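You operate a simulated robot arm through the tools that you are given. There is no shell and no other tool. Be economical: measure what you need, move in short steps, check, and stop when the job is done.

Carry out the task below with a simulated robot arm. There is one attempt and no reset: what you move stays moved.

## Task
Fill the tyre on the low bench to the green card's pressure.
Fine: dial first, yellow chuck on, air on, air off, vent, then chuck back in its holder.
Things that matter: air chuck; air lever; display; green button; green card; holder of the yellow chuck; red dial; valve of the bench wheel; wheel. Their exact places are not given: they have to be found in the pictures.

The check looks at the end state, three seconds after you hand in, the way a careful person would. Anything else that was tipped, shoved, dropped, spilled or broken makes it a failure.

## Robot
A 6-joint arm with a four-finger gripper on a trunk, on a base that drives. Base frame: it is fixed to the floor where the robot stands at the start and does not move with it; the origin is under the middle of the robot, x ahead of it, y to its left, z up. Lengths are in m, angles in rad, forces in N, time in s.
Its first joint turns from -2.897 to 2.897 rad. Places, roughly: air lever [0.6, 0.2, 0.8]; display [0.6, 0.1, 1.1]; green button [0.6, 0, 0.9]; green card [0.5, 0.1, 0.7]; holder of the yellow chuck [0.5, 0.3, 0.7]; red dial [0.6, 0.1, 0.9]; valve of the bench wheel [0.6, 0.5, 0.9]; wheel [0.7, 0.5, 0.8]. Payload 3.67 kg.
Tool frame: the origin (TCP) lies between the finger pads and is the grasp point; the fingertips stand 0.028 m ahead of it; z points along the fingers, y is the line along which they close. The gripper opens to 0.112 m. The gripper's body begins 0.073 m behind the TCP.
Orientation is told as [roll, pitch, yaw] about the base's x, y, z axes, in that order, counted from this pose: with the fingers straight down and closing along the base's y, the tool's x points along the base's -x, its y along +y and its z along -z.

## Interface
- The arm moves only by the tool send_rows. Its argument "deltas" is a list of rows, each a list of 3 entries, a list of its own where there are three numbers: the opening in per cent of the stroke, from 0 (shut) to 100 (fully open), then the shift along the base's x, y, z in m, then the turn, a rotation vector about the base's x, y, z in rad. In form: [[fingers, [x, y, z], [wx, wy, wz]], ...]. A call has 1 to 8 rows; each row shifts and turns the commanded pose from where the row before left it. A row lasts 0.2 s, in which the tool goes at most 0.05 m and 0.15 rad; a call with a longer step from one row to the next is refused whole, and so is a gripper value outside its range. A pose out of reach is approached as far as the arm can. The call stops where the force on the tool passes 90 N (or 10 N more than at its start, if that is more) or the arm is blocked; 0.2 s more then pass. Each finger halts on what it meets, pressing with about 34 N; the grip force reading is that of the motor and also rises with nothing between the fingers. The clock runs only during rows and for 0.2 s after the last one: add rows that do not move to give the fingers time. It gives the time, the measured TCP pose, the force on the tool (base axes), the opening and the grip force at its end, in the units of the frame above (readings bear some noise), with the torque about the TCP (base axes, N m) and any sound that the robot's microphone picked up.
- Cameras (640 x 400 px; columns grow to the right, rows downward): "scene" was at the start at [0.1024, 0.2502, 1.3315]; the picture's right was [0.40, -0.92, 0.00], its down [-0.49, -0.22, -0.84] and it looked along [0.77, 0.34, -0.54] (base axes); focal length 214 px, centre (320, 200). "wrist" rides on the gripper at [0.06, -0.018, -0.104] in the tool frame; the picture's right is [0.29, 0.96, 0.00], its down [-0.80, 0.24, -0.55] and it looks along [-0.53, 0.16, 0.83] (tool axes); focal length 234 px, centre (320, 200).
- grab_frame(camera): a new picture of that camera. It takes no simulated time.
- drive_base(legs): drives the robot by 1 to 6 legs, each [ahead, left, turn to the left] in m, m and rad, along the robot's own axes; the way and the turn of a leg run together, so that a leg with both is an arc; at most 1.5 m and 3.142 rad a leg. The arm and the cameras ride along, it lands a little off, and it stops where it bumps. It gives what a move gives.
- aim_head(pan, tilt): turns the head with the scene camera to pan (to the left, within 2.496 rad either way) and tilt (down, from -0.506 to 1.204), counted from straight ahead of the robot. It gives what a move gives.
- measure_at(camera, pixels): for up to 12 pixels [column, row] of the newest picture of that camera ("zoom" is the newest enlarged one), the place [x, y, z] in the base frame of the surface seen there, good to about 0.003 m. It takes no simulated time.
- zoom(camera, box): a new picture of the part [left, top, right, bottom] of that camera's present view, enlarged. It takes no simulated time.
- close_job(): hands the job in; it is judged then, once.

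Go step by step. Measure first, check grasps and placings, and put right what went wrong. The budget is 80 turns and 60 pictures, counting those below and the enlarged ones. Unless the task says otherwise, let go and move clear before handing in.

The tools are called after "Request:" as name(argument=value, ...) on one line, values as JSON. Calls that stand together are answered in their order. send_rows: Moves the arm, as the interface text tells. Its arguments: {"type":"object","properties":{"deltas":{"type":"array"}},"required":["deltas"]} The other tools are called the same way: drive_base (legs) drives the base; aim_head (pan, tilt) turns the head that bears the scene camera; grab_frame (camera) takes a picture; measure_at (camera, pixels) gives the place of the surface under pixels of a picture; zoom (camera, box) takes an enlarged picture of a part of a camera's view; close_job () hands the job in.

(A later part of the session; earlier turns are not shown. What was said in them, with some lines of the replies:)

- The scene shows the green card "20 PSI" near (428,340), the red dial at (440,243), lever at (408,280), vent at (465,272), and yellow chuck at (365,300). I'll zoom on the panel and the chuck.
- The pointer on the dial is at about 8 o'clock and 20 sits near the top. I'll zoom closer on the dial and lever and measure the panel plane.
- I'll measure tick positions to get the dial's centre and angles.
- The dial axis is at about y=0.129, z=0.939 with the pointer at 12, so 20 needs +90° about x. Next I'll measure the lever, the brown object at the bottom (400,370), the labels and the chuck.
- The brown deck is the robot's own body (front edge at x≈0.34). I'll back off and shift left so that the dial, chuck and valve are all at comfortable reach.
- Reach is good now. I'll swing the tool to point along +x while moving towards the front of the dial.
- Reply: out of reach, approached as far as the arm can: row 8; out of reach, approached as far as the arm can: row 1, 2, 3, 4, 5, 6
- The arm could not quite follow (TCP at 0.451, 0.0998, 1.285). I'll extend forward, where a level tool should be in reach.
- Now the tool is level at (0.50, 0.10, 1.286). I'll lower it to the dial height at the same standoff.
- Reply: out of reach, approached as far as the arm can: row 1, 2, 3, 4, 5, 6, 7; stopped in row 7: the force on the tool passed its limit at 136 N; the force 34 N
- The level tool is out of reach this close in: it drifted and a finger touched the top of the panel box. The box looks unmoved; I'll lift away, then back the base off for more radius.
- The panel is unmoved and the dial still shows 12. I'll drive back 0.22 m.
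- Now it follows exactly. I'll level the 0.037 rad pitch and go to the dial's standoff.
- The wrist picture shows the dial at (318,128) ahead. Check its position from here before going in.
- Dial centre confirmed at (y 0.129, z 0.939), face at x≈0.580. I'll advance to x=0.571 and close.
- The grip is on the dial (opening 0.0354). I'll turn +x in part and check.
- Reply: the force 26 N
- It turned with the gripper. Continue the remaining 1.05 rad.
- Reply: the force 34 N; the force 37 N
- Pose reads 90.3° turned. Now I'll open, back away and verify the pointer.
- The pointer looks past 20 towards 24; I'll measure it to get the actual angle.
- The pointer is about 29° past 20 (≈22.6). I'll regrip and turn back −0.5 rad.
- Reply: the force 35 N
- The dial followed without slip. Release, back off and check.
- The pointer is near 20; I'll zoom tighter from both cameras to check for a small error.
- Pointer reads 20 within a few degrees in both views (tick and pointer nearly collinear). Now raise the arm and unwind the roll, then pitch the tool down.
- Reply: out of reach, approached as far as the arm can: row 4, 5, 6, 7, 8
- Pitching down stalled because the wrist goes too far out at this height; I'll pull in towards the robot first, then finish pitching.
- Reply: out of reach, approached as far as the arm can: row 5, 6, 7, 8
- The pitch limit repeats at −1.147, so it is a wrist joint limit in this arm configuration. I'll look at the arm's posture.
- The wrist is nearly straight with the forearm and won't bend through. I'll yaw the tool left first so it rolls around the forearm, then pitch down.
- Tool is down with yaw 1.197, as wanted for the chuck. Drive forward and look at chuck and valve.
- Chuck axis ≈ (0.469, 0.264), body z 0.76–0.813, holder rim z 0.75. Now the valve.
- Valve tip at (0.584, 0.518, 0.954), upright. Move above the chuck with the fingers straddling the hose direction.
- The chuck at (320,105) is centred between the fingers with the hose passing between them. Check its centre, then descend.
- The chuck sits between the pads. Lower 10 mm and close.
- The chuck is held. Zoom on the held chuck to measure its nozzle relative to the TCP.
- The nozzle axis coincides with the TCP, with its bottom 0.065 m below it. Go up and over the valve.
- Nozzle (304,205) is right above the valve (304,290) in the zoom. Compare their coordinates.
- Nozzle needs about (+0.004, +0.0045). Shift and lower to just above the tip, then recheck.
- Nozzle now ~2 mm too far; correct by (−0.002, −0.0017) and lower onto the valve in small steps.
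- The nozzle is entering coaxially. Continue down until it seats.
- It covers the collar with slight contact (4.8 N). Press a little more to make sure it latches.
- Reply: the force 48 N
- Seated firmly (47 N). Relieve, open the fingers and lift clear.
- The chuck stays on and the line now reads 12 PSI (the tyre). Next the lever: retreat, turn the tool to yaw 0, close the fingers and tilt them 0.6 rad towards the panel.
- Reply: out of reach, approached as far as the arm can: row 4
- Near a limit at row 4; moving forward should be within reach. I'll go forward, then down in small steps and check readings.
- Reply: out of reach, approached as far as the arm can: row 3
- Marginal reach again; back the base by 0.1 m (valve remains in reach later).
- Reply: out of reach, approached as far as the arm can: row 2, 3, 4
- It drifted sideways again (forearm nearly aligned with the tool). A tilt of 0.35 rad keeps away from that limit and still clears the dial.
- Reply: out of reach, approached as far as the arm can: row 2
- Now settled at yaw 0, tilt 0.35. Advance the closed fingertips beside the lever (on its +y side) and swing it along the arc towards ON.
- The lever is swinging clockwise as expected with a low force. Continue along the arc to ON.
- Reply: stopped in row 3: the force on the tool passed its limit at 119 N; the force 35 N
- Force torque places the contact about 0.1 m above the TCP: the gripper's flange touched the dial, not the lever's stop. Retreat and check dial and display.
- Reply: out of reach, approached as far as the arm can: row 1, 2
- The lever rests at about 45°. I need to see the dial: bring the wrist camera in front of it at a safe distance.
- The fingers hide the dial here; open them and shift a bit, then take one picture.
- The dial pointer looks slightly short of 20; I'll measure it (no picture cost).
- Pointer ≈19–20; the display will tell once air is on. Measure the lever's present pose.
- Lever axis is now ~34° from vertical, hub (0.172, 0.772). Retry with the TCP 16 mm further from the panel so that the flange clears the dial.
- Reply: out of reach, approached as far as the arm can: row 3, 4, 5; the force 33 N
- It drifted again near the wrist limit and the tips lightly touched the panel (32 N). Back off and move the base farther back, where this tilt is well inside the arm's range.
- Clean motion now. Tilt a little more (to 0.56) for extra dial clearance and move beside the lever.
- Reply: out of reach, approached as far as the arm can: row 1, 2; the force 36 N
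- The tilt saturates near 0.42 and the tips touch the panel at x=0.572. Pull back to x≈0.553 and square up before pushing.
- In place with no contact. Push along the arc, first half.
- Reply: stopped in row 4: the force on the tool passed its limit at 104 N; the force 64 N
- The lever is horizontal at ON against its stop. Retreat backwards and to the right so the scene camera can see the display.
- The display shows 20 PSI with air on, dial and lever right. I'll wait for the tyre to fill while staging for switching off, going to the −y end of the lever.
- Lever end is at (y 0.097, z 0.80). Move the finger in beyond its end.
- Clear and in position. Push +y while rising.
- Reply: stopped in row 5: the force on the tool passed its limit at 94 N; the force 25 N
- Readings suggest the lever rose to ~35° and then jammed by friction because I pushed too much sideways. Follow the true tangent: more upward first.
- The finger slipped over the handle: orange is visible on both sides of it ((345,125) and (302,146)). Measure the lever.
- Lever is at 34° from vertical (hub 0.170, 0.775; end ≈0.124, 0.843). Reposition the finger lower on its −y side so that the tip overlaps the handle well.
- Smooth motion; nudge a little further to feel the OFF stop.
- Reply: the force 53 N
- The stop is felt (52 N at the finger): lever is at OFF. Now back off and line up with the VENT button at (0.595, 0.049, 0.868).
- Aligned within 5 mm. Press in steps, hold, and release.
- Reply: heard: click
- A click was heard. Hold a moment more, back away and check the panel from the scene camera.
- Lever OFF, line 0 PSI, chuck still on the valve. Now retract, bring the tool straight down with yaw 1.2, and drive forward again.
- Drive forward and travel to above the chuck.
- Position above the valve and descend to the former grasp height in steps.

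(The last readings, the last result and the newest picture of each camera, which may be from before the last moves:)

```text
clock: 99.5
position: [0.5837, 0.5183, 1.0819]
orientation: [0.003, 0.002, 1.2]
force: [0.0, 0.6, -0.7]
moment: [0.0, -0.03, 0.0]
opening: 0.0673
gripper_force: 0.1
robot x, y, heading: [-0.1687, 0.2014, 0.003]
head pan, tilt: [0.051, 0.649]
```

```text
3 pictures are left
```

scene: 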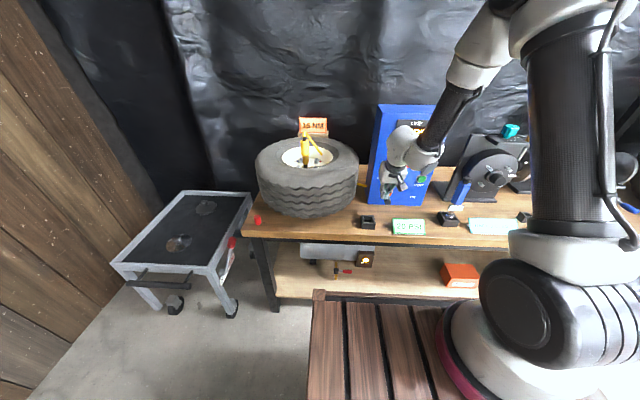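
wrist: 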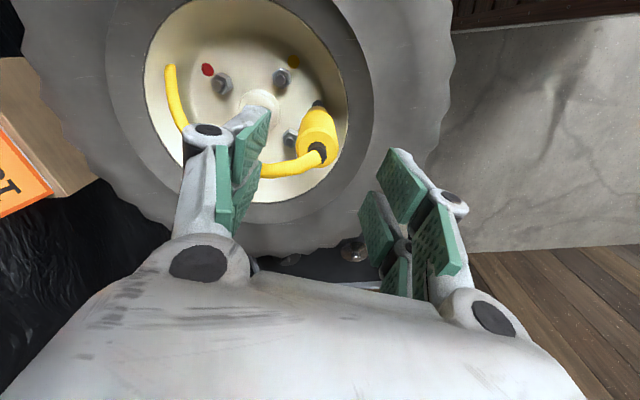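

The chuck top is at (325,150); the hose now leaves to the image's left, under one finger. Measure its course and choose a yaw that straddles it.

Request:
measure_at(camera="wrist", pixels=[[322, 150], [315, 160], [295, 168], [275, 172], [316, 125], [330, 118], [305, 140], [320, 138], [172, 80], [180, 125]])

```text
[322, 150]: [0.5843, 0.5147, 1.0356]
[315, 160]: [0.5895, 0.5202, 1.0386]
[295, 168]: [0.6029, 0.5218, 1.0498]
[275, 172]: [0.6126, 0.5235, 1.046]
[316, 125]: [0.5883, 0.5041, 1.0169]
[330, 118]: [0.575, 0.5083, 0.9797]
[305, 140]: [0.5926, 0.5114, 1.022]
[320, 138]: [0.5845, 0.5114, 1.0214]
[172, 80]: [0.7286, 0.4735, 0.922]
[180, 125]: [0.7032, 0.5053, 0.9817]
```

The hose runs towards +x at z≈1.05 and will run towards +y at the holder; a yaw of 0.52 straddles it in both places. Turn, then descend.

Request:
send_rows(deltas=[[60, [0.0015, -0.0005, 0], [0, 0, -0.136]], [60, [0, 0, 0], [0, 0, -0.136]], [60, [0, 0, 0], [0, 0, -0.136]], [60, [0, 0, 0], [0, 0, -0.136]], [60, [0, 0, 0], [0, 0, -0.136]], [60, [0, 0, -0.03], [0, 0, 0]], [60, [0, 0, -0.03], [0, 0, 0]], [60, [0, 0, -0.025], [0, 0, 0]]])

Request:
send_rows(deltas=[[60, [0, 0, 0], [0, 0, 0]], [15, [0, 0, 0], [0, 0, 0]], [15, [0, 0, 0], [0, 0, 0]], [15, [0, 0, 0], [0, 0, 0]]])

```text
clock: 101.3
position: [0.5865, 0.5192, 0.9943]
orientation: [0.002, 0.002, 0.521]
force: [-0.1, -0.9, 0.4]
moment: [0.02, -0.01, 0.0]
opening: 0.0671
gripper_force: 0.1
robot x, y, heading: [-0.1695, 0.2026, 0.004]
head pan, tilt: [0.051, 0.649]
```

```text
clock: 102.3
position: [0.5871, 0.5203, 0.9931]
orientation: [0.002, 0.001, 0.52]
force: [-0.5, 0.5, -1.9]
moment: [0.09, 0.01, 0.06]
opening: 0.029
gripper_force: 34.4
robot x, y, heading: [-0.1684, 0.2034, 0.004]
head pan, tilt: [0.051, 0.649]
5 turns are left
```

The chuck is gripped (0.029). Few turns remain: lift it off, carry it above the holder at (0.470, 0.266), and look.

Request:
send_rows(deltas=[[15, [0, 0, 0.015], [0, 0, 0]], [15, [0, 0, 0.03], [0, 0, 0]], [15, [0, 0, 0.04], [0, 0, 0]], [15, [-0.0167, -0.0363, 0], [0, 0, 0]], [15, [-0.0167, -0.0363, 0], [0, 0, 0]], [15, [-0.0167, -0.0363, 0], [0, 0, 0]], [15, [-0.0167, -0.0363, 0], [0, 0, 0]], [15, [-0.0167, -0.0363, 0], [0, 0, 0]]])

Request:
send_rows(deltas=[[15, [-0.0167, -0.0363, 0], [0, 0, 0]], [15, [-0.0167, -0.0363, 0], [0, 0, 0]], [15, [0, 0, -0.04], [0, 0, 0]], [15, [0, 0, -0.04], [0, 0, 0]], [15, [0, 0, -0.04], [0, 0, 0]], [15, [0, 0, -0.04], [0, 0, 0]], [15, [0, 0, -0.04], [0, 0, 0]], [15, [0, 0, 0], [0, 0, 0]]])

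Request:
zoom(camera="scene", box=[335, 180, 415, 260])

```text
clock: 104.1
position: [0.5034, 0.3359, 1.0776]
orientation: [0.002, 0.001, 0.521]
force: [0.1, -0.8, -1.3]
moment: [-0.02, 0.02, 0.01]
opening: 0.0291
gripper_force: 34.2
robot x, y, heading: [-0.1678, 0.2016, 0.008]
head pan, tilt: [0.051, 0.649]
```

```text
clock: 105.9
position: [0.4704, 0.2641, 0.8781]
orientation: [0.003, 0.001, 0.52]
force: [-1.0, 0.2, -2.0]
moment: [-0.02, 0.02, 0.0]
opening: 0.0289
gripper_force: 33.2
robot x, y, heading: [-0.1653, 0.2024, 0.008]
head pan, tilt: [0.051, 0.649]
```

```text
5.00 times, centred on (375, 220) of scene
4 turns are left
```

zoom: 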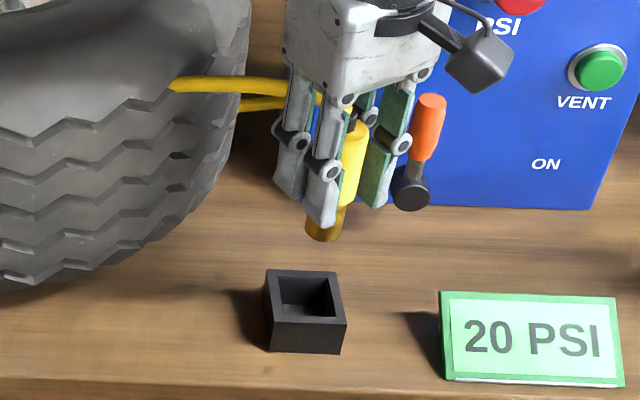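

The nozzle (322,230) hangs above the holder (305,295). Measure both, and lower partway (still above the rim).

Request:
measure_at(camera="zoom", pixels=[[322, 225], [322, 236], [309, 222], [338, 222], [270, 272], [336, 274], [342, 320], [271, 317], [305, 318], [305, 274], [271, 295], [339, 297]])

Request:
send_rows(deltas=[[15, [0, 0, -0.015], [0, 0, 0]], [15, [0, 0, -0.015], [0, 0, 0]], [15, [0, 0, 0], [0, 0, 0]]])

```text
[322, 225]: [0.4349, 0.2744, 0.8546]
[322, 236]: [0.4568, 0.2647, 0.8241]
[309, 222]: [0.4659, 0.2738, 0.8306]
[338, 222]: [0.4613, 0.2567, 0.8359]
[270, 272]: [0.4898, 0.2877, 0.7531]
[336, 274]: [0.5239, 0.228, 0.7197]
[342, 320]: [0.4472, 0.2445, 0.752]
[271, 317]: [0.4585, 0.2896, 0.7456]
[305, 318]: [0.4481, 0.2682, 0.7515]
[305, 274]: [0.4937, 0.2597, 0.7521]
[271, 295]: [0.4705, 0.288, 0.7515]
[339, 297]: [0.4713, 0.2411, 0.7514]
```

```text
clock: 106.7
position: [0.47, 0.2649, 0.8492]
orientation: [0.001, 0.001, 0.52]
force: [0.1, -0.7, -0.5]
moment: [0.02, -0.01, -0.02]
opening: 0.0291
gripper_force: 34.4
robot x, y, heading: [-0.1713, 0.2037, -0.003]
head pan, tilt: [0.051, 0.649]
3 turns are left
```

Nozzle axis (0.468, 0.265) versus holder centre (0.470, 0.2646): shift 2 mm in x and lower to the seat.

Request:
send_rows(deltas=[[15, [0.002, 0, -0.01], [0, 0, 0]], [15, [0, 0, -0.015], [0, 0, 0]], [15, [0, 0, -0.015], [0, 0, 0]], [15, [0, 0, -0.012], [0, 0, 0]], [15, [0, 0, -0.006], [0, 0, 0]], [15, [0, 0, -0.003], [0, 0, 0]], [15, [0, 0, 0], [0, 0, 0]]])

```text
clock: 108.3
position: [0.4704, 0.2639, 0.7895]
orientation: [0.001, 0.002, 0.519]
force: [0.8, 0.5, -2.3]
moment: [-0.01, 0.01, 0.02]
opening: 0.0287
gripper_force: 34.0
robot x, y, heading: [-0.1649, 0.2014, 0.009]
head pan, tilt: [0.051, 0.649]
2 turns are left
```

At the seat height (0.7895, as picked up) with no jam. Lower 2 mm, open, lift clear and check.

Request:
send_rows(deltas=[[15, [0, 0, -0.002], [0, 0, 0]], [60, [0, 0, 0], [0, 0, 0]], [60, [0, 0, 0], [0, 0, 0]], [60, [0, 0, 0.02], [0, 0, 0]], [60, [0, 0, 0.04], [0, 0, 0]], [60, [0, 0, 0.04], [0, 0, 0]], [60, [0, 0, 0.045], [0, 0, 0]], [60, [0, 0, 0.045], [0, 0, 0]]])

Request:
grab_frame(camera="scene")

```text
clock: 110.1
position: [0.471, 0.2636, 0.9775]
orientation: [0.003, 0.002, 0.521]
force: [0.6, -0.1, -0.6]
moment: [0.0, 0.03, -0.01]
opening: 0.0672
gripper_force: 0.1
robot x, y, heading: [-0.1685, 0.2011, 0.006]
head pan, tilt: [0.051, 0.649]
```

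```text
1 pictures are left
1 turns are left
```

scene: 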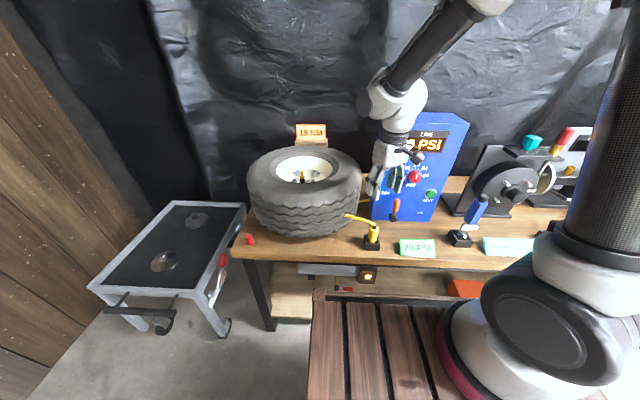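

The yellow chuck stands upright in its holder at (371,238), the gripper is empty and clear, the lever is at OFF, and the line was vented: I hand in the job.

Request:
close_job()

```text
The job is handed in.
```

I filled the bench tyre to the green card's 20 PSI: the display read 20 PSI while the air was on. I then turned the air off, vented the line to 0 PSI and put the yellow chuck back upright in its holder. I never read the tyre's own pressure after the air went off. The dial pointer measured a little short of 20, at about 19–20.

The gripper touched the panel a few times along the way. It pressed once on top of the box, once on the dial and lightly on the face, and nothing appeared to move. The job has been handed in.
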